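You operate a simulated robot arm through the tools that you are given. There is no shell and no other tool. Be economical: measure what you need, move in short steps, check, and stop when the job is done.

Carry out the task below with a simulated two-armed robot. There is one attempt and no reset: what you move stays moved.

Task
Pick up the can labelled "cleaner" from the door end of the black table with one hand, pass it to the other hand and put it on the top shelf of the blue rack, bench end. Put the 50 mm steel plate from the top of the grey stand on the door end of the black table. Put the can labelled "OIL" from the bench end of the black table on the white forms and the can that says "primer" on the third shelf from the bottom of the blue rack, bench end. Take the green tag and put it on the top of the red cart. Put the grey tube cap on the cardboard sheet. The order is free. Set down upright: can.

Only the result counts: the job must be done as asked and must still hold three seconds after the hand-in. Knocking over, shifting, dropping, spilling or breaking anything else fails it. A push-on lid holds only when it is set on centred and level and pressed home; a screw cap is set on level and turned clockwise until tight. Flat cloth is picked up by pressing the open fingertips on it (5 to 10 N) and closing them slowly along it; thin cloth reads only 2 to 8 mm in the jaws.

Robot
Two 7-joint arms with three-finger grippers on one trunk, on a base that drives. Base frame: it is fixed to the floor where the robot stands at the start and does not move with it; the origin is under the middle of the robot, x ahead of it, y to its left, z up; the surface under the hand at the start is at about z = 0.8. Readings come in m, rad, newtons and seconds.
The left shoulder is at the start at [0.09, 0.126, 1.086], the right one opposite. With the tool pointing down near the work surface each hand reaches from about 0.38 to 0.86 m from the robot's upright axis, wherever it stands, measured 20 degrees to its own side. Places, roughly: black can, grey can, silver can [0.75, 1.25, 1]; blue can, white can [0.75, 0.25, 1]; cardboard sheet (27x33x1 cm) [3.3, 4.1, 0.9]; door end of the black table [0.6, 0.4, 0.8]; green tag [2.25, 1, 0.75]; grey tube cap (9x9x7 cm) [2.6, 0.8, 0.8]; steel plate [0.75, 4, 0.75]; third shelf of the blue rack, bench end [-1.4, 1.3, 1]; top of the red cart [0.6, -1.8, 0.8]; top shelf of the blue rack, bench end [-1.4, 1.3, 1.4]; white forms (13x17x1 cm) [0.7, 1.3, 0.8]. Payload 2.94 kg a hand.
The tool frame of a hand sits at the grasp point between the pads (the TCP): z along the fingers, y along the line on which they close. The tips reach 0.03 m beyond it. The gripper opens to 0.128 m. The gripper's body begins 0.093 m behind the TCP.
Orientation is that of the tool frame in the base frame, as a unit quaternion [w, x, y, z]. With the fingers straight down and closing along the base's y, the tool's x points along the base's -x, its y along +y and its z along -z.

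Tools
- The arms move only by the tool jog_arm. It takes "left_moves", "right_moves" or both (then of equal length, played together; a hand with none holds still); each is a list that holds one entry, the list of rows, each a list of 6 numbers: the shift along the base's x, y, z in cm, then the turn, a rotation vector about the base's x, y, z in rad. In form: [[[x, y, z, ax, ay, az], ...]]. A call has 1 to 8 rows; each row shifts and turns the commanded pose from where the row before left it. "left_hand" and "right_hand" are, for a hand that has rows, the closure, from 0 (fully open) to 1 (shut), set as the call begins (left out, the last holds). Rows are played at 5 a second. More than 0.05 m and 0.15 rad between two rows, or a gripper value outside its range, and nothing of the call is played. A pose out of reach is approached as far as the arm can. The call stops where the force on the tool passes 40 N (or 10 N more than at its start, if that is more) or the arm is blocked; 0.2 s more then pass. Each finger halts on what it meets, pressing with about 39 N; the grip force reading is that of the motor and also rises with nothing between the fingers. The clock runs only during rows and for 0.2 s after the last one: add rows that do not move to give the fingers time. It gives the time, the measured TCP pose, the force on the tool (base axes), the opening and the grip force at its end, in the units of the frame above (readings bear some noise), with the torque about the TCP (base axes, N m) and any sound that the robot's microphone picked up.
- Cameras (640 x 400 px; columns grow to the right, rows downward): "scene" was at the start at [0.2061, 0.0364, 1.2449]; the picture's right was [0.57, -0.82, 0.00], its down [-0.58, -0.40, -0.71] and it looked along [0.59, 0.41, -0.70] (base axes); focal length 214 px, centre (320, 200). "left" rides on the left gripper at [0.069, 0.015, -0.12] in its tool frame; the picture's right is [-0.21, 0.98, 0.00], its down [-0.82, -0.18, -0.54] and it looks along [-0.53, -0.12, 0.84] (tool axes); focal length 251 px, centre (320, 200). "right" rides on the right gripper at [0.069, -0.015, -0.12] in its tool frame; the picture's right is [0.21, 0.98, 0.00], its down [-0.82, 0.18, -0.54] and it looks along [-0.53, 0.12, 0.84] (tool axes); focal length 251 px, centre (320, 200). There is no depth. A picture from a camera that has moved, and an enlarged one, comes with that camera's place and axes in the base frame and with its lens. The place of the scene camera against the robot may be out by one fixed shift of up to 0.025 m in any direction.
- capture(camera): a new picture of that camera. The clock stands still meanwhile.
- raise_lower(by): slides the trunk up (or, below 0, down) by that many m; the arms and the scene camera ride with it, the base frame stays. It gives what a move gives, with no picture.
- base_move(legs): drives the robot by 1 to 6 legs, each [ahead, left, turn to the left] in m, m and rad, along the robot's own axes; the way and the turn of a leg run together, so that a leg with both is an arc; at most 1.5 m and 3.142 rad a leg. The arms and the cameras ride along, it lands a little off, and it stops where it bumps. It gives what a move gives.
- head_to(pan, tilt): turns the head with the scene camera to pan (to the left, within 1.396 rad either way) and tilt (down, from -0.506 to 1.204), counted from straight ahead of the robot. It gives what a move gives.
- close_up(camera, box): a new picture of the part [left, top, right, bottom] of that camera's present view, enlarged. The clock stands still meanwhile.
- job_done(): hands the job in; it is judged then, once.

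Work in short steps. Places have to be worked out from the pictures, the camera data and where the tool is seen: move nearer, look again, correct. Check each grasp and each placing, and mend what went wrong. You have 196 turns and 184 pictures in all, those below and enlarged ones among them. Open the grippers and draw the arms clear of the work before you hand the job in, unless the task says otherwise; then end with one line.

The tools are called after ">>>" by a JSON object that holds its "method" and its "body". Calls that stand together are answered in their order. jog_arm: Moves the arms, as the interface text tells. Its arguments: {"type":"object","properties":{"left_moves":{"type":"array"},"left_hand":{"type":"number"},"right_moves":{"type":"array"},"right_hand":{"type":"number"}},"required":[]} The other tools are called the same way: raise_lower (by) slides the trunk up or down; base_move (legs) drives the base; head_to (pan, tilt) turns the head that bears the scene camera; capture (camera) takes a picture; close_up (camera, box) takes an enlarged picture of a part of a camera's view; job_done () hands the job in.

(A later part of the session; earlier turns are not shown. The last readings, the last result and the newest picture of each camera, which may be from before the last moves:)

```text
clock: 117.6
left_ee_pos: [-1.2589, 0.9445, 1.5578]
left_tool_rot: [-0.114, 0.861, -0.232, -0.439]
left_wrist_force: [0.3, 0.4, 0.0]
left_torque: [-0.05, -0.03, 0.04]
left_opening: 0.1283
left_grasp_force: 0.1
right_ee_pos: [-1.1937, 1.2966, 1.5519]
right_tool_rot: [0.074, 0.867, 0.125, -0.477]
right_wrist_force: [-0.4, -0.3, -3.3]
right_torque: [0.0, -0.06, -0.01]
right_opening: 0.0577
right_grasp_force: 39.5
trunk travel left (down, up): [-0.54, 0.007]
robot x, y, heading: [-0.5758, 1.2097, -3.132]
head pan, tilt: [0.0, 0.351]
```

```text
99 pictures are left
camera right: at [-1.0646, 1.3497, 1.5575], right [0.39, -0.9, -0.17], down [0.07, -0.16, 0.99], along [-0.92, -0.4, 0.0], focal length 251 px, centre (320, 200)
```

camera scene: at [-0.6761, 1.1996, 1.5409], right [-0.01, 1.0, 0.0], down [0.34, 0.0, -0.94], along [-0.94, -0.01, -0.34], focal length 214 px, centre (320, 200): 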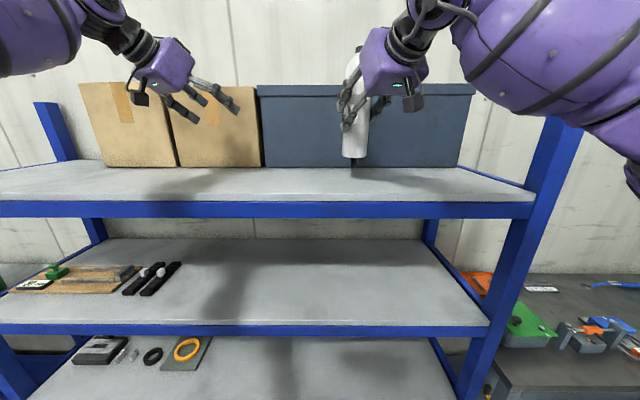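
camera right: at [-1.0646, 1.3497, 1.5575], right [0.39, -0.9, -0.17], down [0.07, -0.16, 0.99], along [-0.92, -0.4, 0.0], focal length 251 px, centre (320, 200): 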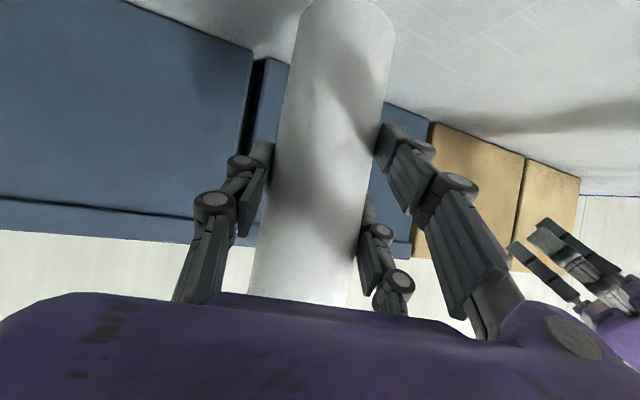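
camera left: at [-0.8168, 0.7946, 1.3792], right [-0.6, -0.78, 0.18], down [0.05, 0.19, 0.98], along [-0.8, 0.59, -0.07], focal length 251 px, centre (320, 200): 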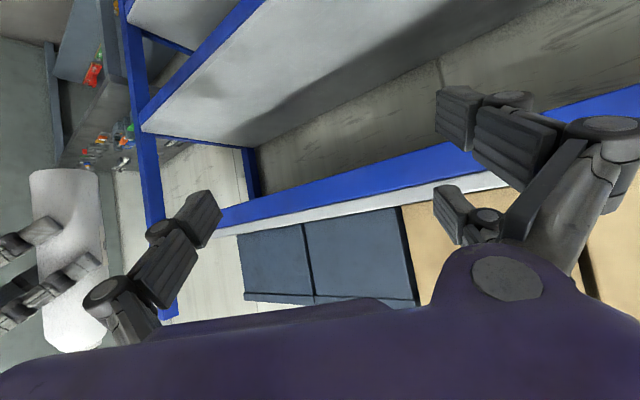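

The can is over the shelf, well clear of the bins. Lowering gently.

>>> {"method": "jog_arm", "body": {"right_moves": [[[0, 0, -2, 0, 0, 0], [0, 0, -1.5, 0, 0, 0], [0, 0, -0.5, 0, 0, 0], [0, 0, -0.4, 0, 0, 0], [0, 0, -0.4, 0, 0, 0], [0, 0, 0, 0, 0, 0]]]}}

>>> {"method": "close_up", "body": {"camera": "scene", "box": [280, 60, 440, 220]}}

```text
clock: 119.0
left_ee_pos: [-1.2636, 0.9453, 1.554]
left_tool_rot: [-0.114, 0.862, -0.231, -0.437]
left_wrist_force: [-0.3, -0.5, -0.2]
left_torque: [0.03, 0.01, 0.0]
left_opening: 0.1279
left_grasp_force: 0.1
right_ee_pos: [-1.1968, 1.2948, 1.5019]
right_tool_rot: [0.075, 0.868, 0.126, -0.475]
right_wrist_force: [0.7, 0.2, -3.8]
right_torque: [0.01, -0.06, -0.01]
right_opening: 0.0581
right_grasp_force: 38.7
trunk travel left (down, up): [-0.54, 0.007]
robot x, y, heading: [-0.5757, 1.2087, -3.132]
head pan, tilt: [0.0, 0.351]
```

```text
2.50 times, centred on (360, 140) of scene
camera zoom: at [-0.6796, 1.1994, 1.5404], right [-0.01, 1.0, 0.0], down [0.34, 0.0, -0.94], along [-0.94, -0.01, -0.34], focal length 536 px, centre (220, 350)
```

zoom: 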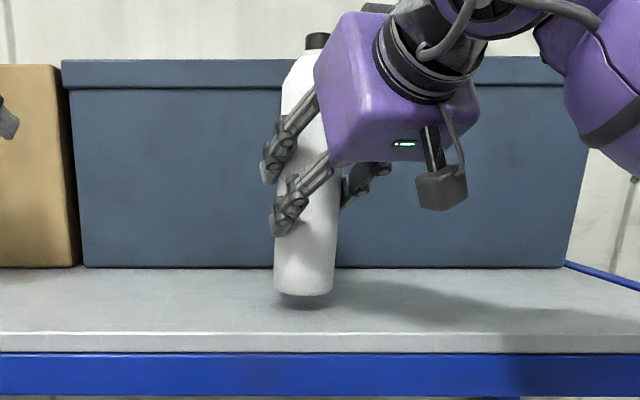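

Small gap left (shadow just below the can). Continue in 3 mm steps.

>>> {"method": "jog_arm", "body": {"right_moves": [[[0, 0, -0.3, 0, 0, 0], [0, 0, -0.3, 0, 0, 0], [0, 0, -0.3, 0, 0, 0], [0, 0, 0, 0, 0, 0]]]}}

```text
clock: 120.0
left_ee_pos: [-1.2632, 0.9456, 1.5553]
left_tool_rot: [-0.115, 0.861, -0.232, -0.437]
left_wrist_force: [0.6, 0.7, -0.1]
left_torque: [-0.01, 0.0, 0.01]
left_opening: 0.1281
left_grasp_force: 0.0
right_ee_pos: [-1.1976, 1.2956, 1.4913]
right_tool_rot: [0.074, 0.868, 0.124, -0.476]
right_wrist_force: [-0.2, 0.8, -3.7]
right_torque: [0.03, -0.06, -0.03]
right_opening: 0.0579
right_grasp_force: 39.3
trunk travel left (down, up): [-0.54, 0.007]
robot x, y, heading: [-0.5793, 1.2102, -3.14]
head pan, tilt: [0.0, 0.351]
```

>>> {"method": "jog_arm", "body": {"right_moves": [[[0, 0, -0.3, 0, 0, 0], [0, 0, -0.3, 0, 0, 0], [0, 0, -0.3, 0, 0, 0], [0, 0, -0.2, 0, 0, 0], [0, 0, 0, 0, 0, 0]]]}}

```text
clock: 121.2
left_ee_pos: [-1.2642, 0.9454, 1.5543]
left_tool_rot: [-0.113, 0.862, -0.231, -0.437]
left_wrist_force: [-0.3, 0.2, 0.1]
left_torque: [0.0, 0.01, 0.01]
left_opening: 0.1277
left_grasp_force: 0.0
right_ee_pos: [-1.1986, 1.2952, 1.4822]
right_tool_rot: [0.075, 0.868, 0.126, -0.475]
right_wrist_force: [0.1, 0.9, -3.5]
right_torque: [0.04, -0.02, 0.01]
right_opening: 0.0577
right_grasp_force: 38.6
trunk travel left (down, up): [-0.54, 0.007]
robot x, y, heading: [-0.5746, 1.2095, -3.132]
head pan, tilt: [0.0, 0.351]
```

>>> {"method": "jog_arm", "body": {"right_moves": [[[0, 0, -0.3, 0, 0, 0], [0, 0, -0.3, 0, 0, 0], [0, 0, -0.3, 0, 0, 0], [0, 0, -0.2, 0, 0, 0], [0, 0, 0, 0, 0, 0]]]}}

>>> {"method": "close_up", "body": {"camera": "scene", "box": [280, 60, 440, 220]}}

```text
clock: 122.2
left_ee_pos: [-1.2613, 0.9452, 1.5539]
left_tool_rot: [-0.115, 0.861, -0.232, -0.437]
left_wrist_force: [0.2, -0.8, 0.3]
left_torque: [0.02, 0.0, 0.01]
left_opening: 0.1278
left_grasp_force: 0.1
right_ee_pos: [-1.1964, 1.2957, 1.4817]
right_tool_rot: [0.076, 0.862, 0.124, -0.486]
right_wrist_force: [2.4, 0.3, 12.1]
right_torque: [0.25, -0.33, -0.03]
right_opening: 0.0578
right_grasp_force: 39.2
trunk travel left (down, up): [-0.54, 0.007]
robot x, y, heading: [-0.5765, 1.2119, -3.133]
head pan, tilt: [0.0, 0.351]
stopped in row 5 (right hand): the force on the tool passed its limit at 42 N (the readings are from after the stop); the commanded pose is now the measured one
```

```text
2.50 times, centred on (360, 140) of scene
camera zoom: at [-0.6771, 1.1997, 1.5403], right [-0.01, 1.0, 0.0], down [0.34, 0.0, -0.94], along [-0.94, -0.01, -0.34], focal length 536 px, centre (220, 350)
```

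zoom: 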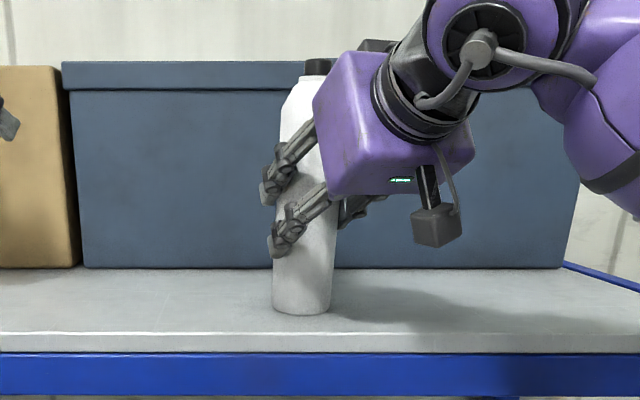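

Contact at shelf ≈1.38. Release and retreat.

>>> {"method": "jog_arm", "body": {"right_moves": [[[0, 0, 0, 0, 0, 0], [0, 0, 0, 0, 0, 0], [0, 0, 0, 0, 0, 0]]], "right_hand": 0}}

>>> {"method": "jog_arm", "body": {"right_moves": [[[3.2, 0.9, 0.5, 0, 0, 0], [3.2, 0.9, 0.5, 0, 0, 0], [3.2, 0.9, 0.5, 0, 0, 0]]]}}

>>> {"method": "capture", "body": {"camera": "scene"}}

```text
clock: 123.0
left_ee_pos: [-1.2633, 0.9456, 1.5539]
left_tool_rot: [-0.114, 0.862, -0.231, -0.437]
left_wrist_force: [-0.5, 0.5, -1.2]
left_torque: [0.01, 0.0, 0.05]
left_opening: 0.1279
left_grasp_force: 0.1
right_ee_pos: [-1.1975, 1.2959, 1.4768]
right_tool_rot: [0.076, 0.863, 0.125, -0.483]
right_wrist_force: [-0.2, -0.6, -0.2]
right_torque: [0.01, 0.01, 0.0]
right_opening: 0.1281
right_grasp_force: 0.0
trunk travel left (down, up): [-0.54, 0.007]
robot x, y, heading: [-0.5776, 1.2074, -3.133]
head pan, tilt: [0.0, 0.351]
```

```text
clock: 123.8
left_ee_pos: [-1.2612, 0.9457, 1.556]
left_tool_rot: [-0.114, 0.861, -0.231, -0.438]
left_wrist_force: [-0.1, 0.7, 0.1]
left_torque: [-0.02, -0.02, -0.01]
left_opening: 0.128
left_grasp_force: 0.1
right_ee_pos: [-1.1, 1.3224, 1.4941]
right_tool_rot: [0.076, 0.863, 0.125, -0.484]
right_wrist_force: [0.5, 0.0, 0.6]
right_torque: [-0.03, 0.01, -0.01]
right_opening: 0.1279
right_grasp_force: 0.0
trunk travel left (down, up): [-0.54, 0.007]
robot x, y, heading: [-0.5807, 1.2107, -3.131]
head pan, tilt: [0.0, 0.351]
```

```text
96 pictures are left
camera scene: at [-0.6782, 1.1998, 1.5406], right [-0.01, 1.0, 0.0], down [0.34, 0.0, -0.94], along [-0.94, -0.01, -0.34], focal length 214 px, centre (320, 200)
```

scene: 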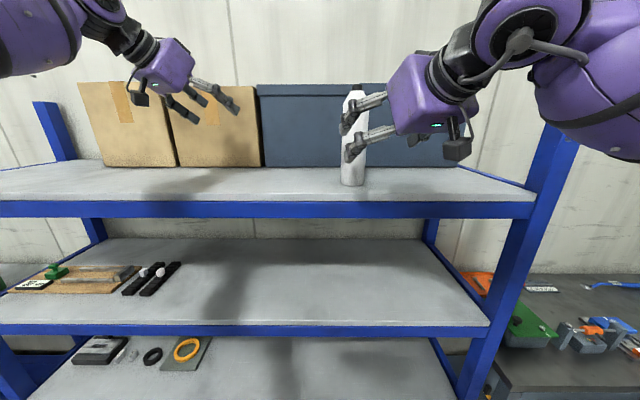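

The cleaner stands on the top shelf. Now back off, go around the bench end of the black table (free floor there), to the corridor near the green table.

>>> {"method": "base_move", "body": {"legs": [[-0.4, 0, 0], [0, 0, -1.571], [0.9, 0, 0], [0, 0, -1.571]]}}

>>> {"method": "head_to", "body": {"pan": 0, "tilt": 0.4}}

>>> {"method": "capture", "body": {"camera": "scene"}}

```text
clock: 138.1
left_ee_pos: [0.4704, 2.3783, 1.5541]
left_tool_rot: [0.44, 0.213, 0.866, -0.105]
left_wrist_force: [-0.7, 0.4, 0.4]
left_torque: [-0.01, 0.03, 0.03]
left_opening: 0.1278
left_grasp_force: 0.1
right_ee_pos: [0.3231, 1.9959, 1.4923]
right_tool_rot: [0.482, -0.143, 0.86, 0.086]
right_wrist_force: [-0.1, 0.6, 0.6]
right_torque: [0.01, 0.04, -0.01]
right_opening: 0.128
right_grasp_force: 0.1
trunk travel left (down, up): [-0.54, 0.007]
robot x, y, heading: [-0.2027, 2.0846, 0.048]
head pan, tilt: [0.0, 0.351]
```

```text
clock: 138.7
left_ee_pos: [0.4694, 2.3793, 1.5543]
left_tool_rot: [0.439, 0.213, 0.866, -0.105]
left_wrist_force: [0.1, 0.1, -1.0]
left_torque: [0.0, 0.01, 0.0]
left_opening: 0.1281
left_grasp_force: 0.1
right_ee_pos: [0.3251, 1.9961, 1.4932]
right_tool_rot: [0.482, -0.144, 0.86, 0.086]
right_wrist_force: [-0.3, 0.3, -0.2]
right_torque: [0.01, 0.0, -0.01]
right_opening: 0.1282
right_grasp_force: 0.1
trunk travel left (down, up): [-0.54, 0.007]
robot x, y, heading: [-0.2043, 2.0863, 0.048]
head pan, tilt: [0.0, 0.4]
```

```text
95 pictures are left
camera scene: at [-0.0972, 2.0799, 1.536], right [0.05, -1.0, 0.0], down [-0.39, -0.02, -0.92], along [0.92, 0.05, -0.39], focal length 214 px, centre (320, 200)
```

scene: 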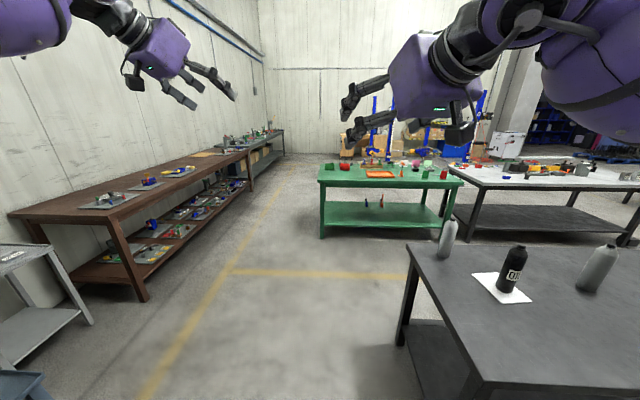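

Good overview. Drive ahead to the corridor, turn to face the door side, and look right at the cans from their far side.

>>> {"method": "base_move", "body": {"legs": [[1.5, 0, -0.048], [0.25, 0, 0], [0, 0, -1.571], [0.5, 0, 0]]}}

>>> {"method": "head_to", "body": {"pan": -1.2, "tilt": 0.55}}

>>> {"method": "capture", "body": {"camera": "scene"}}

```text
clock: 154.0
left_ee_pos: [1.8188, 0.9468, 1.5563]
left_tool_rot: [0.229, 0.773, 0.444, -0.391]
left_wrist_force: [-0.1, -0.1, -0.2]
left_torque: [0.03, 0.0, 0.0]
left_opening: 0.128
left_grasp_force: 0.1
right_ee_pos: [1.4415, 1.1107, 1.4941]
right_tool_rot: [0.395, 0.523, 0.697, -0.289]
right_wrist_force: [0.9, -0.6, 0.7]
right_torque: [0.0, -0.01, 0.0]
right_opening: 0.128
right_grasp_force: 0.2
trunk travel left (down, up): [-0.54, 0.007]
robot x, y, heading: [1.5521, 1.6337, -1.569]
head pan, tilt: [0.0, 0.4]
```

```text
clock: 155.4
left_ee_pos: [1.8174, 0.9446, 1.5542]
left_tool_rot: [0.227, 0.774, 0.444, -0.39]
left_wrist_force: [-0.3, 0.1, 0.2]
left_torque: [-0.02, 0.02, 0.02]
left_opening: 0.1279
left_grasp_force: 0.0
right_ee_pos: [1.442, 1.1098, 1.4935]
right_tool_rot: [0.395, 0.524, 0.697, -0.289]
right_wrist_force: [1.0, 0.1, 0.5]
right_torque: [0.0, 0.01, 0.04]
right_opening: 0.1283
right_grasp_force: 0.0
trunk travel left (down, up): [-0.54, 0.007]
robot x, y, heading: [1.5569, 1.6321, -1.57]
head pan, tilt: [-1.201, 0.55]
```

```text
94 pictures are left
camera scene: at [1.4749, 1.578, 1.5222], right [-0.36, 0.93, 0.0], down [0.49, 0.19, -0.85], along [-0.79, -0.31, -0.52], focal length 214 px, centre (320, 200)
```

scene: 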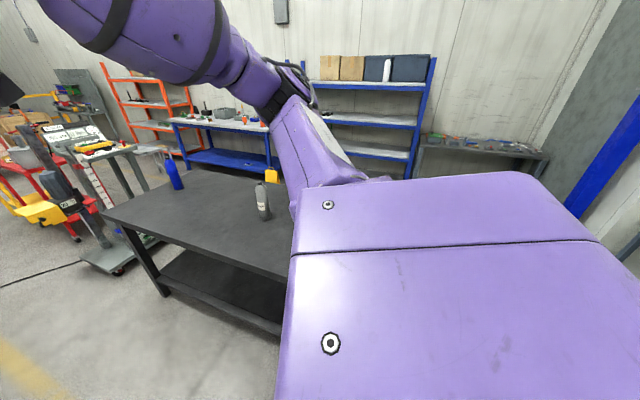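

Grey's far side shows a label; zooming in.

>>> {"method": "close_up", "body": {"camera": "scene", "box": [230, 160, 310, 230]}}

```text
5.71 times, centred on (270, 195) of scene
camera zoom: at [1.4749, 1.578, 1.5222], right [-0.36, 0.93, 0.0], down [0.49, 0.19, -0.85], along [-0.79, -0.31, -0.52], focal length 1226 px, centre (606, 229)
```

zoom: 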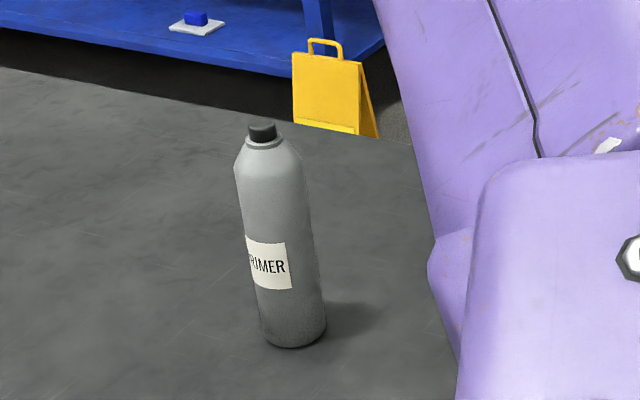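

Grey is PRIMER. Now go to the green table: forward 0.6 m then face it.

>>> {"method": "base_move", "body": {"legs": [[0.65, 0, 0], [0, 0, 1.571]]}}

>>> {"method": "head_to", "body": {"pan": 0, "tilt": 0.75}}

>>> {"method": "capture", "body": {"camera": "scene"}}

```text
clock: 162.8
left_ee_pos: [2.2431, 1.2433, 1.5543]
left_tool_rot: [0.437, 0.233, 0.861, -0.116]
left_wrist_force: [0.4, 0.8, 1.0]
left_torque: [-0.03, 0.0, -0.02]
left_opening: 0.1279
left_grasp_force: 0.1
right_ee_pos: [2.078, 0.868, 1.494]
right_tool_rot: [0.484, -0.122, 0.863, 0.074]
right_wrist_force: [-0.3, -0.7, 0.5]
right_torque: [0.0, 0.01, -0.01]
right_opening: 0.1279
right_grasp_force: 0.0
trunk travel left (down, up): [-0.54, 0.007]
robot x, y, heading: [1.5568, 0.9803, 0.0]
head pan, tilt: [-1.201, 0.55]
```

```text
clock: 164.2
left_ee_pos: [2.2425, 1.244, 1.555]
left_tool_rot: [0.437, 0.234, 0.861, -0.116]
left_wrist_force: [0.0, -0.6, -1.0]
left_torque: [0.01, -0.04, 0.0]
left_opening: 0.128
left_grasp_force: 0.1
right_ee_pos: [2.0789, 0.8688, 1.4935]
right_tool_rot: [0.483, -0.123, 0.864, 0.075]
right_wrist_force: [0.3, 1.0, -0.2]
right_torque: [-0.04, -0.05, 0.01]
right_opening: 0.1279
right_grasp_force: 0.0
trunk travel left (down, up): [-0.54, 0.007]
robot x, y, heading: [1.554, 0.9821, 0.002]
head pan, tilt: [0.0, 0.75]
```

```text
92 pictures are left
camera scene: at [1.6538, 0.9724, 1.5049], right [0.0, -1.0, 0.0], down [-0.68, 0.0, -0.73], along [0.73, 0.0, -0.68], focal length 214 px, centre (320, 200)
```

scene: 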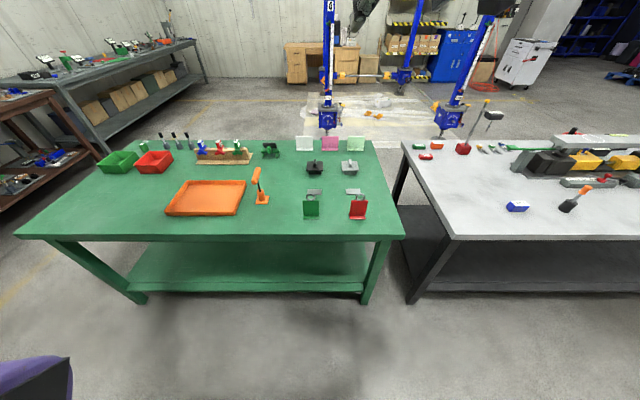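

>>> {"method": "close_up", "body": {"camera": "scene", "box": [230, 120, 410, 240]}}

```text
3.33 times, centred on (320, 180) of scene
camera zoom: at [1.6538, 0.9724, 1.5049], right [0.0, -1.0, 0.0], down [-0.68, 0.0, -0.73], along [0.73, 0.0, -0.68], focal length 715 px, centre (320, 267)
```

zoom: 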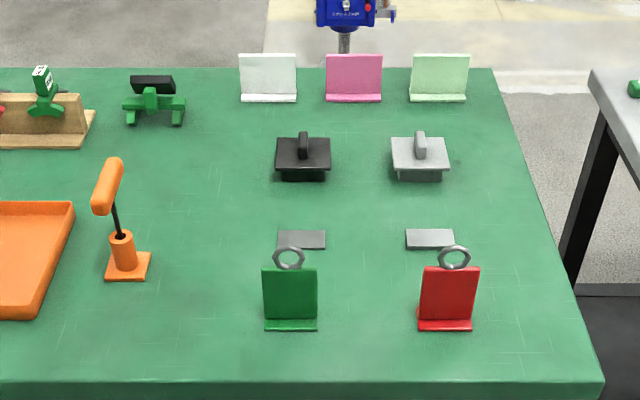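

Green tag (standing plate with ring) is near [2.32, 1.01]; grey cap with handle near [2.65, 0.80]. Lower the trunk, position the base, and turn both hands tool-down (left closing along x for the tag's thin plate, right closing along y).

>>> {"method": "raise_lower", "body": {"by": -0.3}}

>>> {"method": "base_move", "body": {"legs": [[0.13, -0.13, 0]]}}

>>> {"method": "jog_arm", "body": {"left_moves": [[[0, 0, 0, 0.0847, 0.0492, -0.0962], [0, 0, 0, 0.0847, 0.0492, -0.0962], [0, 0, 0, 0.0847, 0.0492, -0.0962], [0, 0, 0, 0.0847, 0.0492, -0.0962], [0, 0, 0, 0.0847, 0.0492, -0.0962], [0, 0, 0, 0.0847, 0.0492, -0.0962], [0, 0, 0, 0.0847, 0.0492, -0.0962], [0, 0, 0, 0.0847, 0.0492, -0.0962]]], "right_moves": [[[0, -1, 0, -0.0197, 0.1266, -0.0322], [0, -1, 0, -0.0197, 0.1266, -0.0322], [0, -1, 0, -0.0197, 0.1266, -0.0322], [0, -1, 0, -0.0197, 0.1266, -0.0322], [0, -1, 0, -0.0197, 0.1266, -0.0322], [0, -1, 0, -0.0197, 0.1266, -0.0322], [0, -1, 0, -0.0197, 0.1266, -0.0322], [0, -1, 0, -0.0197, 0.1266, -0.0322]]]}}

>>> {"method": "jog_arm", "body": {"left_moves": [[[0, 0, 0, 0.0847, 0.0492, -0.0962], [0, 0, 0, 0.0847, 0.0492, -0.0962], [0, 0, 0, 0, 0, 0]]]}}

>>> {"method": "capture", "body": {"camera": "left"}}

>>> {"method": "capture", "body": {"camera": "scene"}}

```text
clock: 167.2
left_ee_pos: [2.2431, 1.2445, 1.2557]
left_tool_rot: [0.438, 0.234, 0.86, -0.116]
left_wrist_force: [-0.1, 0.5, -0.1]
left_torque: [0.0, -0.01, -0.01]
left_opening: 0.1279
left_grasp_force: 0.0
right_ee_pos: [2.0804, 0.8677, 1.1934]
right_tool_rot: [0.484, -0.123, 0.863, 0.075]
right_wrist_force: [0.4, -0.1, 0.9]
right_torque: [0.02, -0.02, -0.02]
right_opening: 0.1279
right_grasp_force: 0.1
trunk travel left (down, up): [-0.24, 0.307]
robot x, y, heading: [1.5559, 0.9847, 0.002]
head pan, tilt: [0.0, 0.75]
```

```text
clock: 169.0
left_ee_pos: [2.3743, 1.1145, 1.255]
left_tool_rot: [0.436, 0.235, 0.861, -0.116]
left_wrist_force: [0.1, 0.3, 0.7]
left_torque: [0.02, 0.02, 0.01]
left_opening: 0.1278
left_grasp_force: 0.3
right_ee_pos: [2.2102, 0.7392, 1.1935]
right_tool_rot: [0.483, -0.122, 0.864, 0.074]
right_wrist_force: [1.4, 0.8, 0.0]
right_torque: [-0.03, -0.01, 0.02]
right_opening: 0.1278
right_grasp_force: 0.1
trunk travel left (down, up): [-0.24, 0.307]
robot x, y, heading: [1.6885, 0.851, 0.001]
head pan, tilt: [0.0, 0.75]
```

```text
clock: 170.8
left_ee_pos: [2.3146, 1.1241, 1.213]
left_tool_rot: [0.095, 0.634, 0.767, -0.026]
left_wrist_force: [0.6, 0.8, -0.7]
left_torque: [-0.04, 0.05, -0.03]
left_opening: 0.1278
left_grasp_force: 0.2
left hand out of reach, approached as far as the arm can: row 5, 7, 8
right_ee_pos: [2.2133, 0.663, 1.1798]
right_tool_rot: [0.001, 0.0, 1.0, 0.0]
right_wrist_force: [0.0, -0.7, 0.0]
right_torque: [0.01, 0.03, -0.02]
right_opening: 0.1281
right_grasp_force: 0.0
right hand out of reach, approached as far as the arm can: row 8
trunk travel left (down, up): [-0.24, 0.307]
robot x, y, heading: [1.6881, 0.8561, -0.003]
head pan, tilt: [0.0, 0.75]
```

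```text
clock: 171.6
left_ee_pos: [2.2872, 1.1315, 1.186]
left_tool_rot: [0.002, 0.709, 0.705, 0.0]
left_wrist_force: [-0.6, -0.1, -0.1]
left_torque: [0.04, 0.01, 0.0]
left_opening: 0.1279
left_grasp_force: 0.0
left hand out of reach, approached as far as the arm can: row 1, 2
right_ee_pos: [2.2135, 0.664, 1.182]
right_tool_rot: [0.001, 0.0, 1.0, -0.001]
right_wrist_force: [0.3, 0.4, 0.1]
right_torque: [0.02, -0.01, 0.0]
right_opening: 0.1277
right_grasp_force: 0.0
trunk travel left (down, up): [-0.24, 0.307]
robot x, y, heading: [1.6902, 0.8513, 0.006]
head pan, tilt: [0.0, 0.75]
```

```text
90 pictures are left
camera left: at [2.3023, 1.2012, 1.3055], right [0.98, -0.22, 0.0], down [-0.18, -0.82, 0.54], along [-0.12, -0.53, -0.84], focal length 251 px, centre (320, 200)
```

left: 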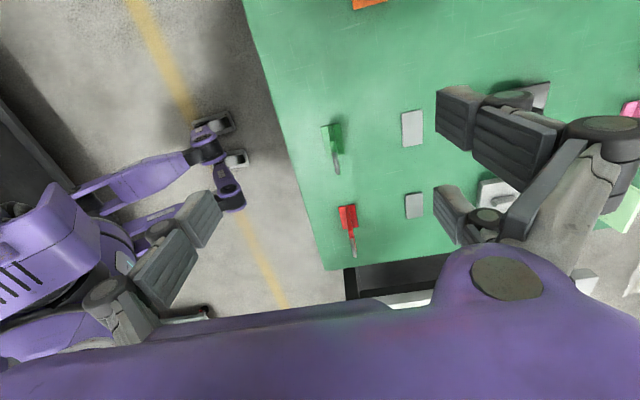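

```text
89 pictures are left
camera scene: at [1.9266, 0.844, 1.1861], right [0.0, -1.0, 0.0], down [-0.68, 0.0, -0.73], along [0.73, 0.0, -0.68], focal length 214 px, centre (320, 200)
```

scene: 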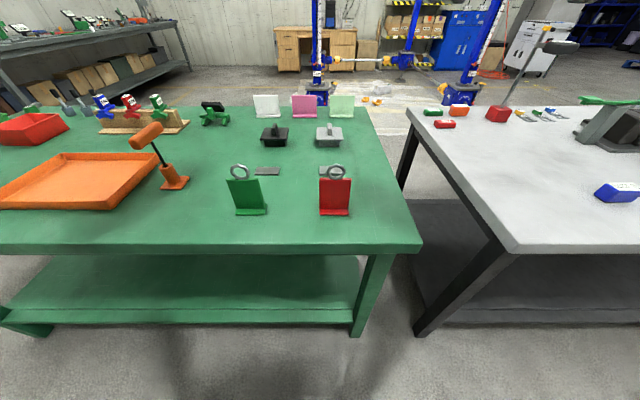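

Cross-checking both cameras: table top ≈0.80, tag at ≈[2.29, 1.013], ring top ≈0.92. Moving the left hand above it.

>>> {"method": "jog_arm", "body": {"left_moves": [[[0, -2.95, -4, 0, 0, 0], [0, -2.95, -4, 0, 0, 0], [0, -2.95, -4, 0, 0, 0], [0, -2.95, -4, 0, 0, 0], [0, 0, -2, 0, 0, 0], [0, 0, 0, 0, 0, 0]]]}}

>>> {"method": "capture", "body": {"camera": "left"}}

>>> {"method": "close_up", "body": {"camera": "scene", "box": [170, 60, 370, 240]}}

```text
clock: 173.0
left_ee_pos: [2.2882, 1.0138, 1.006]
left_tool_rot: [0.0, 0.708, 0.706, -0.001]
left_wrist_force: [-0.2, -0.7, -1.0]
left_torque: [0.01, 0.03, -0.02]
left_opening: 0.1279
left_grasp_force: 0.1
right_ee_pos: [2.2136, 0.6637, 1.182]
right_tool_rot: [0.001, 0.0, 1.0, -0.002]
right_wrist_force: [0.0, 0.0, -0.1]
right_torque: [0.01, -0.04, -0.01]
right_opening: 0.128
right_grasp_force: 0.0
trunk travel left (down, up): [-0.24, 0.307]
robot x, y, heading: [1.6879, 0.8553, -0.002]
head pan, tilt: [0.0, 0.75]
```

```text
88 pictures are left
camera left: at [2.3041, 1.0825, 1.126], right [0.98, -0.22, 0.0], down [-0.18, -0.82, 0.54], along [-0.12, -0.53, -0.84], focal length 251 px, centre (320, 200)
```

left: 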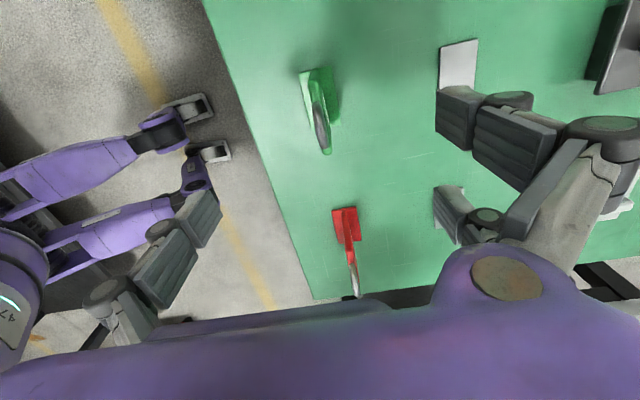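

```text
2.22 times, centred on (270, 150) of scene
camera zoom: at [1.9269, 0.8438, 1.186], right [0.0, -1.0, 0.0], down [-0.68, 0.0, -0.73], along [0.73, 0.0, -0.68], focal length 477 px, centre (431, 311)
```

zoom: 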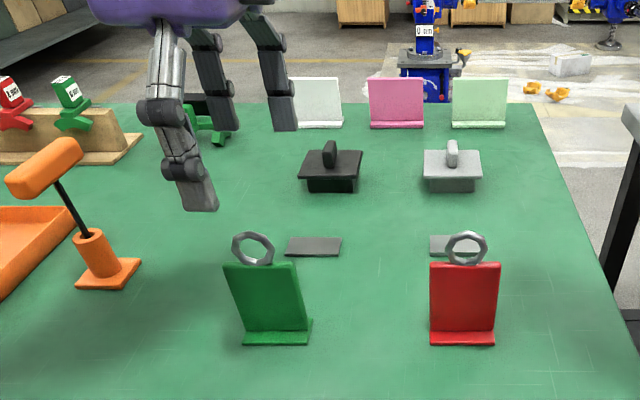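

Aligned: ring at ≈[2.291, 1.017]. Descend to z≈0.865.

>>> {"method": "jog_arm", "body": {"left_moves": [[[0.2, 0.1, -3.5, 0, 0, 0], [0, 0, -3.5, 0, 0, 0], [0, 0, -3.5, 0, 0, 0], [0, 0, -3.5, 0, 0, 0], [0, 0, 0, 0, 0, 0]]]}}

>>> {"method": "capture", "body": {"camera": "left"}}

>>> {"method": "close_up", "body": {"camera": "scene", "box": [170, 60, 370, 240]}}

```text
clock: 174.2
left_ee_pos: [2.2889, 1.0141, 0.8671]
left_tool_rot: [0.0, 0.708, 0.707, 0.0]
left_wrist_force: [0.5, 0.3, 0.0]
left_torque: [0.03, 0.01, 0.0]
left_opening: 0.1281
left_grasp_force: 0.1
right_ee_pos: [2.2129, 0.6645, 1.1819]
right_tool_rot: [0.002, 0.0, 1.0, 0.0]
right_wrist_force: [-0.8, -0.1, 0.4]
right_torque: [-0.04, 0.02, 0.0]
right_opening: 0.1281
right_grasp_force: 0.0
trunk travel left (down, up): [-0.24, 0.307]
robot x, y, heading: [1.6893, 0.8513, 0.001]
head pan, tilt: [0.0, 0.75]
```

```text
86 pictures are left
camera left: at [2.3044, 1.0832, 0.987], right [0.98, -0.22, 0.0], down [-0.18, -0.82, 0.54], along [-0.12, -0.53, -0.84], focal length 251 px, centre (320, 200)
```

left: 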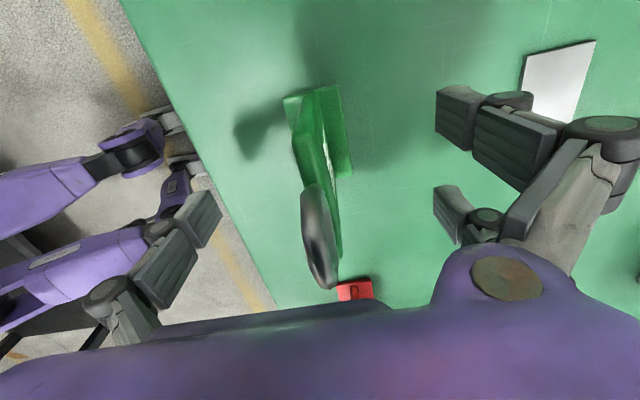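

```text
2.22 times, centred on (270, 150) of scene
camera zoom: at [1.9263, 0.8438, 1.1862], right [0.0, -1.0, 0.0], down [-0.68, 0.0, -0.73], along [0.73, 0.0, -0.68], focal length 477 px, centre (431, 311)
```

zoom: 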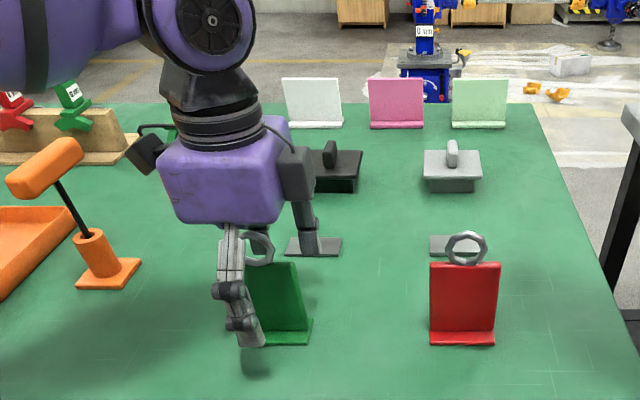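

The tag lies between the fingers. Closing the left hand.

>>> {"method": "jog_arm", "body": {"left_moves": [[[0, 0, 0, 0, 0, 0], [0, 0, 0, 0, 0, 0], [0, 0, 0, 0, 0, 0], [0, 0, 0, 0, 0, 0], [0, 0, 0, 0, 0, 0], [0, 0, 0, 0, 0, 0]]], "left_hand": 1}}

>>> {"method": "capture", "body": {"camera": "left"}}

>>> {"method": "close_up", "body": {"camera": "scene", "box": [170, 60, 370, 240]}}

```text
clock: 175.6
left_ee_pos: [2.2883, 1.0144, 0.8663]
left_tool_rot: [-0.001, 0.708, 0.706, -0.002]
left_wrist_force: [0.6, -0.1, -0.1]
left_torque: [0.02, -0.03, 0.0]
left_opening: 0.0092
left_grasp_force: 36.8
right_ee_pos: [2.2143, 0.6631, 1.1803]
right_tool_rot: [0.0, 0.0, 1.0, -0.001]
right_wrist_force: [-0.4, 0.3, -0.8]
right_torque: [0.02, 0.04, 0.04]
right_opening: 0.1279
right_grasp_force: 0.0
trunk travel left (down, up): [-0.24, 0.307]
robot x, y, heading: [1.6887, 0.85, -0.002]
head pan, tilt: [0.0, 0.75]
```

```text
84 pictures are left
camera left: at [2.3048, 1.0835, 0.9868], right [0.98, -0.22, 0.0], down [-0.18, -0.82, 0.54], along [-0.12, -0.53, -0.84], focal length 251 px, centre (320, 200)
```

left: 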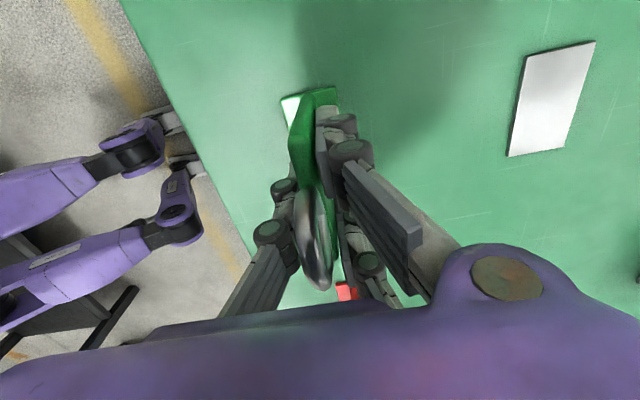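

```text
2.22 times, centred on (270, 150) of scene
camera zoom: at [1.9267, 0.8439, 1.1861], right [0.0, -1.0, 0.0], down [-0.68, 0.0, -0.73], along [0.73, 0.0, -0.68], focal length 477 px, centre (431, 311)
```

zoom: 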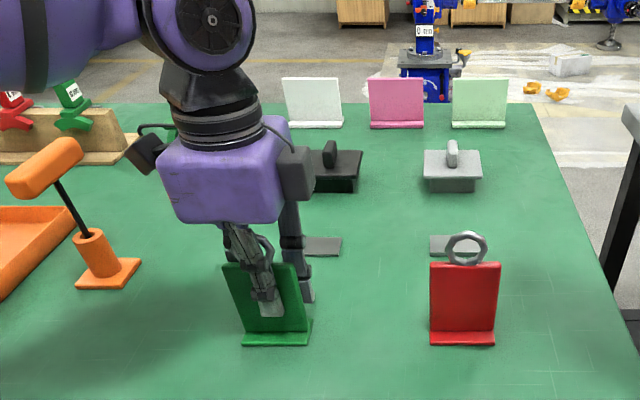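

Gripped (9 mm). Lift and check.

>>> {"method": "jog_arm", "body": {"left_moves": [[[0, 0, 3, 0, 0, 0], [0, 0, 4, 0, 0, 0], [0, 0, 4, 0, 0, 0], [0, 0, 4, 0, 0, 0]]]}}

>>> {"method": "close_up", "body": {"camera": "scene", "box": [170, 20, 370, 240]}}

```text
clock: 176.6
left_ee_pos: [2.2884, 1.0146, 1.0145]
left_tool_rot: [0.0, 0.707, 0.707, -0.001]
left_wrist_force: [0.7, -0.4, 0.1]
left_torque: [-0.01, -0.04, -0.04]
left_opening: 0.0095
left_grasp_force: 37.1
right_ee_pos: [2.2128, 0.6645, 1.1799]
right_tool_rot: [0.002, 0.0, 1.0, -0.001]
right_wrist_force: [-0.2, -0.4, -0.6]
right_torque: [0.0, 0.0, -0.02]
right_opening: 0.1277
right_grasp_force: 0.0
trunk travel left (down, up): [-0.24, 0.307]
robot x, y, heading: [1.6856, 0.8544, 0.006]
head pan, tilt: [0.0, 0.75]
```

```text
1.82 times, centred on (270, 130) of scene
camera zoom: at [1.9264, 0.8437, 1.1861], right [0.0, -1.0, 0.0], down [-0.68, 0.0, -0.73], along [0.73, 0.0, -0.68], focal length 390 px, centre (411, 327)
```

zoom: 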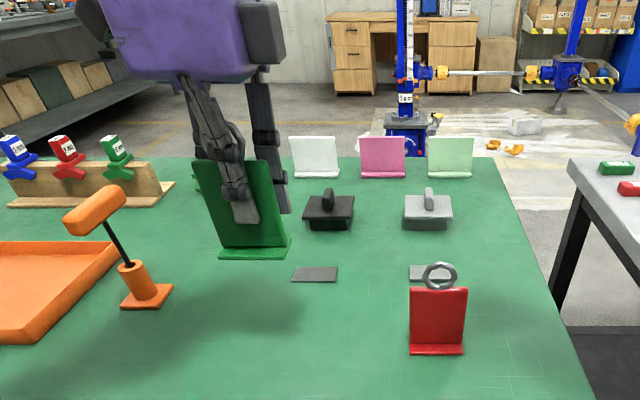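

The tag is held with its foot. Raise the left hand a bit more, drive ahead 0.2 m for the cap, and look with the right camera.

>>> {"method": "jog_arm", "body": {"left_moves": [[[-1, 1, 3, 0, 0, 0], [-1, 1, 3, 0, 0, 0], [-1, 1, 2, 0, 0, 0]]]}}

>>> {"method": "base_move", "body": {"legs": [[0.18, 0, 0]]}}

>>> {"method": "jog_arm", "body": {"right_moves": [[[4, 2.2, -1.5, 0, 0, 0], [4, 2.2, -1.5, 0, 0, 0], [4, 2.2, -1.5, 0, 0, 0], [4, 2.2, -1.5, 0, 0, 0], [4, 2.2, -1.5, 0, 0, 0], [0, 0, 0, 0, 0, 0]]]}}

>>> {"method": "capture", "body": {"camera": "right"}}

>>> {"method": "capture", "body": {"camera": "scene"}}

```text
clock: 177.4
left_ee_pos: [2.2592, 1.0458, 1.0959]
left_tool_rot: [0.0, 0.708, 0.707, 0.0]
left_wrist_force: [1.5, -0.3, -0.4]
left_torque: [-0.01, 0.0, 0.04]
left_opening: 0.0093
left_grasp_force: 36.8
right_ee_pos: [2.2131, 0.665, 1.1806]
right_tool_rot: [0.002, 0.0, 1.0, -0.001]
right_wrist_force: [-1.0, 0.6, 0.2]
right_torque: [-0.03, -0.01, 0.02]
right_opening: 0.1276
right_grasp_force: 0.0
trunk travel left (down, up): [-0.24, 0.307]
robot x, y, heading: [1.6886, 0.8523, -0.002]
head pan, tilt: [0.0, 0.75]
```

```text
clock: 178.9
left_ee_pos: [2.4396, 1.043, 1.0952]
left_tool_rot: [-0.002, 0.708, 0.706, -0.001]
left_wrist_force: [0.4, 0.2, 0.0]
left_torque: [-0.01, 0.03, 0.01]
left_opening: 0.009
left_grasp_force: 36.5
right_ee_pos: [2.3943, 0.6632, 1.1805]
right_tool_rot: [0.001, 0.0, 1.0, 0.0]
right_wrist_force: [0.7, -0.5, -0.6]
right_torque: [-0.02, 0.0, -0.01]
right_opening: 0.128
right_grasp_force: 0.0
trunk travel left (down, up): [-0.24, 0.307]
robot x, y, heading: [1.8692, 0.8512, -0.002]
head pan, tilt: [0.0, 0.75]
```

```text
clock: 180.3
left_ee_pos: [2.4392, 1.0416, 1.0958]
left_tool_rot: [0.0, 0.708, 0.706, -0.001]
left_wrist_force: [-0.1, -1.4, -0.7]
left_torque: [0.02, -0.02, 0.0]
left_opening: 0.0092
left_grasp_force: 36.7
right_ee_pos: [2.5926, 0.7713, 1.1047]
right_tool_rot: [0.002, 0.001, 1.0, 0.0]
right_wrist_force: [-0.7, -1.3, 0.5]
right_torque: [0.05, -0.02, 0.0]
right_opening: 0.1278
right_grasp_force: 0.0
trunk travel left (down, up): [-0.24, 0.307]
robot x, y, heading: [1.8634, 0.8561, -0.001]
head pan, tilt: [0.0, 0.75]
```

```text
81 pictures are left
camera right: at [2.5243, 0.7552, 1.2256], right [-0.21, 0.98, 0.0], down [0.82, 0.18, 0.54], along [0.53, 0.12, -0.84], focal length 251 px, centre (320, 200)
```

right: 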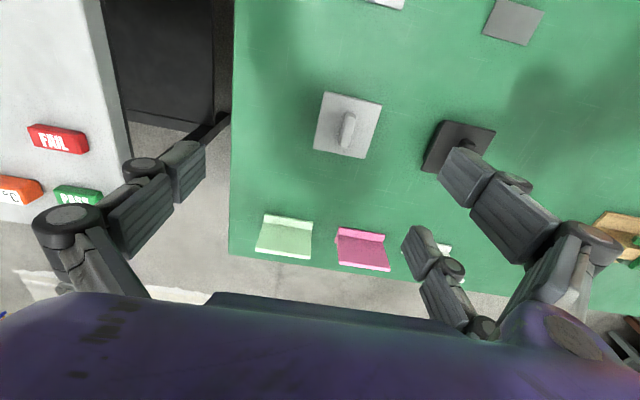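

```text
80 pictures are left
camera scene: at [2.106, 0.8424, 1.1863], right [0.0, -1.0, 0.0], down [-0.68, 0.0, -0.73], along [0.73, 0.0, -0.68], focal length 214 px, centre (320, 200)
```

scene: 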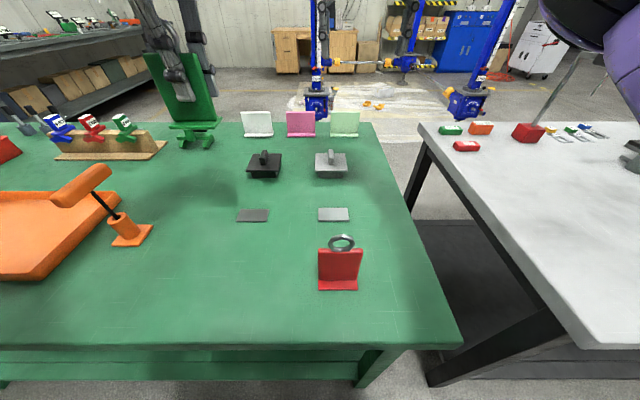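

Zoom on the cap from the right camera to see its handle.

>>> {"method": "close_up", "body": {"camera": "right", "box": [290, 70, 410, 180]}}

```text
3.64 times, centred on (350, 125) of right
camera zoom: at [2.5243, 0.7552, 1.2256], right [-0.21, 0.98, 0.0], down [0.82, 0.18, 0.54], along [0.53, 0.12, -0.84], focal length 914 px, centre (211, 473)
```

zoom: 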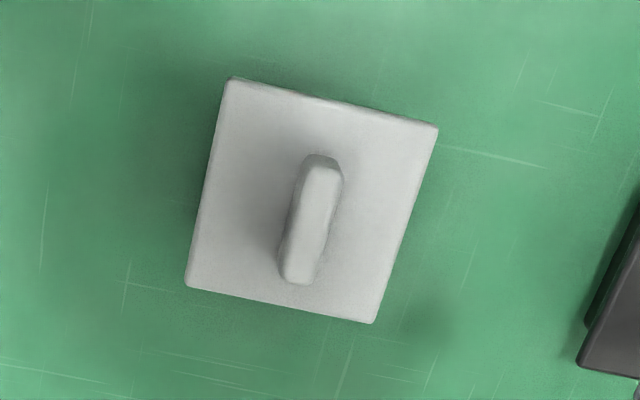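

Cap handle is at ≈[2.626, 0.821], aligned with x, top ≈0.87. Half-close the right hand and descend over the handle.

>>> {"method": "jog_arm", "body": {"right_moves": [[[1.1, 1.65, -3.5, 0, 0, 0], [1.1, 1.65, -3.5, 0, 0, 0], [1.1, 1.65, -3.5, 0, 0, 0], [0, 0, -4, 0, 0, 0], [0, 0, -2.5, 0, 0, 0], [0, 0, 0, 0, 0, 0]]], "right_hand": 0.5}}

>>> {"method": "capture", "body": {"camera": "right"}}

>>> {"method": "close_up", "body": {"camera": "scene", "box": [220, 60, 440, 230]}}

```text
clock: 181.7
left_ee_pos: [2.4393, 1.0435, 1.0961]
left_tool_rot: [-0.001, 0.708, 0.706, -0.001]
left_wrist_force: [0.2, -0.4, 0.2]
left_torque: [-0.01, 0.01, 0.0]
left_opening: 0.0089
left_grasp_force: 36.4
right_ee_pos: [2.6256, 0.8227, 0.9373]
right_tool_rot: [0.002, 0.0, 1.0, -0.001]
right_wrist_force: [-0.4, 0.4, 0.7]
right_torque: [-0.03, -0.02, 0.03]
right_opening: 0.064
right_grasp_force: 0.1
trunk travel left (down, up): [-0.24, 0.307]
robot x, y, heading: [1.8675, 0.8565, -0.009]
head pan, tilt: [0.0, 0.75]
```

```text
78 pictures are left
camera right: at [2.5578, 0.8077, 1.0568], right [-0.21, 0.98, 0.0], down [0.82, 0.18, 0.54], along [0.53, 0.11, -0.84], focal length 251 px, centre (320, 200)
```

right: 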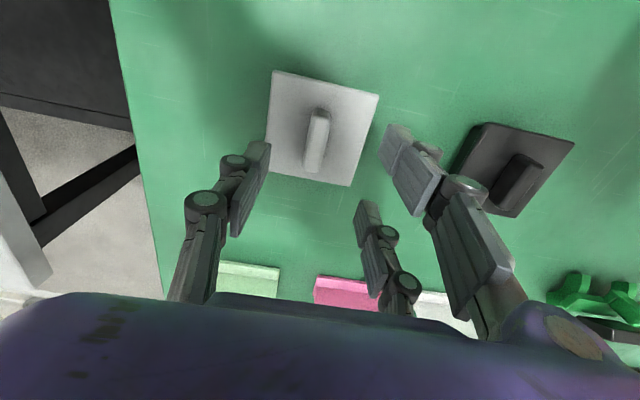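

```text
2.35 times, centred on (330, 145) of scene
camera zoom: at [2.1065, 0.8434, 1.1861], right [0.0, -1.0, 0.0], down [-0.68, 0.0, -0.73], along [0.73, 0.0, -0.68], focal length 505 px, centre (296, 329)
```

zoom: 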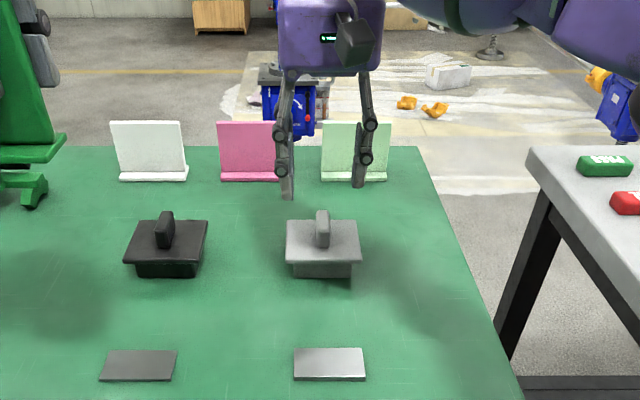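

Handle ≈[2.623, 0.818]; correct 4 mm and descend to z 0.88, then close.

>>> {"method": "jog_arm", "body": {"right_moves": [[[-0.2, -0.4, -2.5, 0, 0, 0], [0, 0, -2, 0, 0, 0], [0, 0, -1.2, 0, 0, 0], [0, 0, 0, 0, 0, 0]]]}}

>>> {"method": "jog_arm", "body": {"right_moves": [[[0, 0, 0, 0, 0, 0], [0, 0, 0, 0, 0, 0], [0, 0, 0, 0, 0, 0], [0, 0, 0, 0, 0, 0]]], "right_hand": 1}}

>>> {"method": "close_up", "body": {"camera": "scene", "box": [260, 100, 400, 220]}}

```text
clock: 182.7
left_ee_pos: [2.439, 1.0433, 1.0958]
left_tool_rot: [-0.001, 0.708, 0.706, 0.0]
left_wrist_force: [-0.5, -0.6, -1.0]
left_torque: [-0.05, -0.03, 0.01]
left_opening: 0.0094
left_grasp_force: 37.0
right_ee_pos: [2.6253, 0.8195, 0.8788]
right_tool_rot: [0.002, 0.002, 1.0, -0.001]
right_wrist_force: [-0.5, -0.5, -0.3]
right_torque: [0.04, 0.0, -0.05]
right_opening: 0.0641
right_grasp_force: 0.1
trunk travel left (down, up): [-0.24, 0.307]
robot x, y, heading: [1.8689, 0.8546, -0.004]
head pan, tilt: [0.0, 0.75]
```

```text
clock: 183.7
left_ee_pos: [2.438, 1.0436, 1.0937]
left_tool_rot: [-0.001, 0.709, 0.706, -0.001]
left_wrist_force: [0.9, 0.3, -0.8]
left_torque: [0.02, 0.02, 0.01]
left_opening: 0.0092
left_grasp_force: 37.0
right_ee_pos: [2.6244, 0.8182, 0.8777]
right_tool_rot: [0.001, 0.001, 1.0, -0.001]
right_wrist_force: [-0.5, 0.1, -0.2]
right_torque: [0.03, -0.03, 0.01]
right_opening: 0.0157
right_grasp_force: 38.9
trunk travel left (down, up): [-0.24, 0.307]
robot x, y, heading: [1.8687, 0.8517, -0.001]
head pan, tilt: [0.0, 0.75]
```

```text
3.33 times, centred on (330, 160) of scene
camera zoom: at [2.1068, 0.8433, 1.1861], right [0.0, -1.0, 0.0], down [-0.68, 0.0, -0.73], along [0.73, 0.0, -0.68], focal length 715 px, centre (287, 333)
```

zoom: 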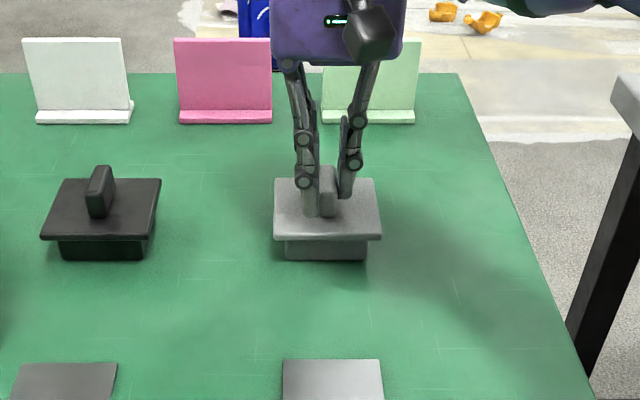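

Handle gripped (16 mm). Lift it straight up.

>>> {"method": "jog_arm", "body": {"right_moves": [[[0, 0, 3, 0, 0, 0], [0, 0, 4, 0, 0, 0], [0, 0, 4, 0, 0, 0], [-2, 0, 4, 0, 0, 0], [-4, -1, 2, 0, 0, 0], [-4, -1, 2, 0, 0, 0], [-4, -1, 1, 0, 0, 0], [-4, -1, 1, 0, 0, 0]]]}}

>>> {"method": "capture", "body": {"camera": "scene"}}

>>> {"method": "capture", "body": {"camera": "right"}}

```text
clock: 185.5
left_ee_pos: [2.4375, 1.0433, 1.0962]
left_tool_rot: [0.001, 0.708, 0.706, 0.0]
left_wrist_force: [-0.6, -0.2, -0.5]
left_torque: [0.0, -0.01, -0.02]
left_opening: 0.0091
left_grasp_force: 36.6
right_ee_pos: [2.4434, 0.7778, 1.0886]
right_tool_rot: [0.001, 0.001, 1.0, 0.0]
right_wrist_force: [-0.4, -0.2, -0.3]
right_torque: [0.02, -0.03, -0.04]
right_opening: 0.0153
right_grasp_force: 39.4
trunk travel left (down, up): [-0.24, 0.307]
robot x, y, heading: [1.8667, 0.8551, -0.002]
head pan, tilt: [0.0, 0.75]
```

```text
75 pictures are left
camera scene: at [2.1057, 0.8429, 1.1863], right [0.0, -1.0, 0.0], down [-0.68, 0.0, -0.73], along [0.73, 0.0, -0.68], focal length 214 px, centre (320, 200)
```

scene: 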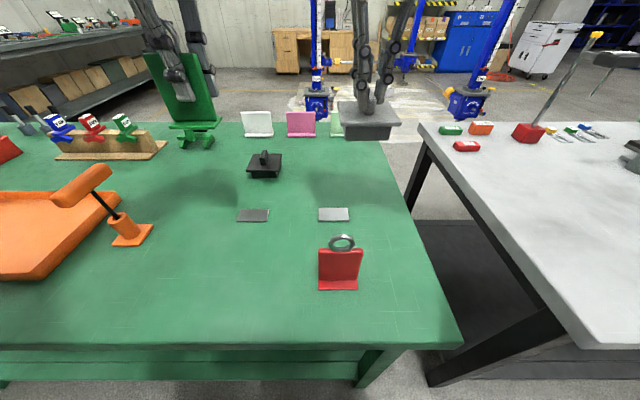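

```text
74 pictures are left
camera right: at [2.3748, 0.7628, 1.2091], right [-0.21, 0.98, 0.0], down [0.82, 0.18, 0.54], along [0.53, 0.11, -0.84], focal length 251 px, centre (320, 200)
```

right: 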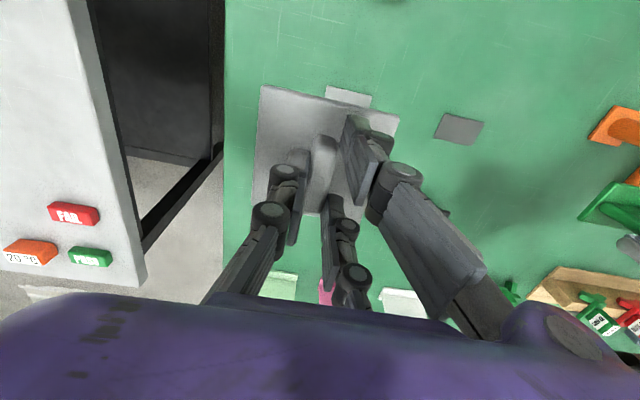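

Both objects are held. Raise the trunk a bit, back off, go around the green table's end toward the bench with the cardboard.

>>> {"method": "raise_lower", "body": {"by": 0.15}}

>>> {"method": "base_move", "body": {"legs": [[-0.4, 0, 0], [0, 1.5, 0], [0, 0.4, 0]]}}

>>> {"method": "head_to", "body": {"pan": 0.5, "tilt": 0.45}}

>>> {"method": "capture", "body": {"camera": "scene"}}

```text
clock: 187.3
left_ee_pos: [2.44, 1.0437, 1.2442]
left_tool_rot: [0.0, 0.708, 0.706, 0.0]
left_wrist_force: [1.0, -1.0, -0.4]
left_torque: [0.01, 0.0, 0.01]
left_opening: 0.0095
left_grasp_force: 36.7
right_ee_pos: [2.446, 0.7785, 1.2375]
right_tool_rot: [0.001, 0.001, 1.0, -0.001]
right_wrist_force: [0.4, -0.7, -1.3]
right_torque: [0.01, 0.03, 0.01]
right_opening: 0.0151
right_grasp_force: 39.4
trunk travel left (down, up): [-0.39, 0.157]
robot x, y, heading: [1.869, 0.8568, -0.001]
head pan, tilt: [0.0, 0.75]
```

```text
clock: 206.4
left_ee_pos: [2.0376, 2.9652, 1.2447]
left_tool_rot: [-0.002, 0.705, 0.71, -0.001]
left_wrist_force: [-0.3, -0.1, -0.9]
left_torque: [0.0, 0.03, -0.01]
left_opening: 0.009
left_grasp_force: 36.8
right_ee_pos: [2.0452, 2.699, 1.2385]
right_tool_rot: [0.001, -0.006, 1.0, -0.001]
right_wrist_force: [0.1, -0.6, -1.3]
right_torque: [-0.03, 0.01, -0.02]
right_opening: 0.0154
right_grasp_force: 39.2
trunk travel left (down, up): [-0.39, 0.157]
robot x, y, heading: [1.4702, 2.7702, 0.01]
head pan, tilt: [0.0, 0.75]
```

```text
clock: 207.4
left_ee_pos: [2.0373, 2.9646, 1.2459]
left_tool_rot: [0.0, 0.705, 0.71, -0.001]
left_wrist_force: [-0.1, 0.0, -0.2]
left_torque: [0.03, 0.0, -0.03]
left_opening: 0.0092
left_grasp_force: 36.5
right_ee_pos: [2.0448, 2.6997, 1.2391]
right_tool_rot: [0.001, -0.006, 1.0, -0.001]
right_wrist_force: [0.2, 0.4, -1.0]
right_torque: [0.02, 0.01, 0.01]
right_opening: 0.0154
right_grasp_force: 39.1
trunk travel left (down, up): [-0.39, 0.157]
robot x, y, heading: [1.4651, 2.7719, 0.006]
head pan, tilt: [0.499, 0.45]
```

```text
73 pictures are left
camera scene: at [1.6652, 2.8042, 1.3624], right [0.49, -0.87, 0.0], down [-0.38, -0.21, -0.9], along [0.79, 0.44, -0.44], focal length 214 px, centre (320, 200)
```

scene: 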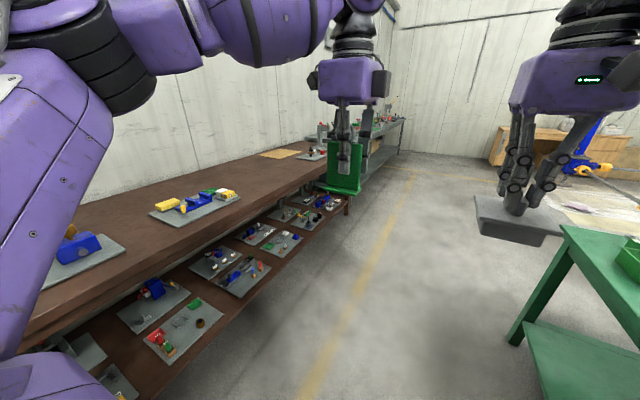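

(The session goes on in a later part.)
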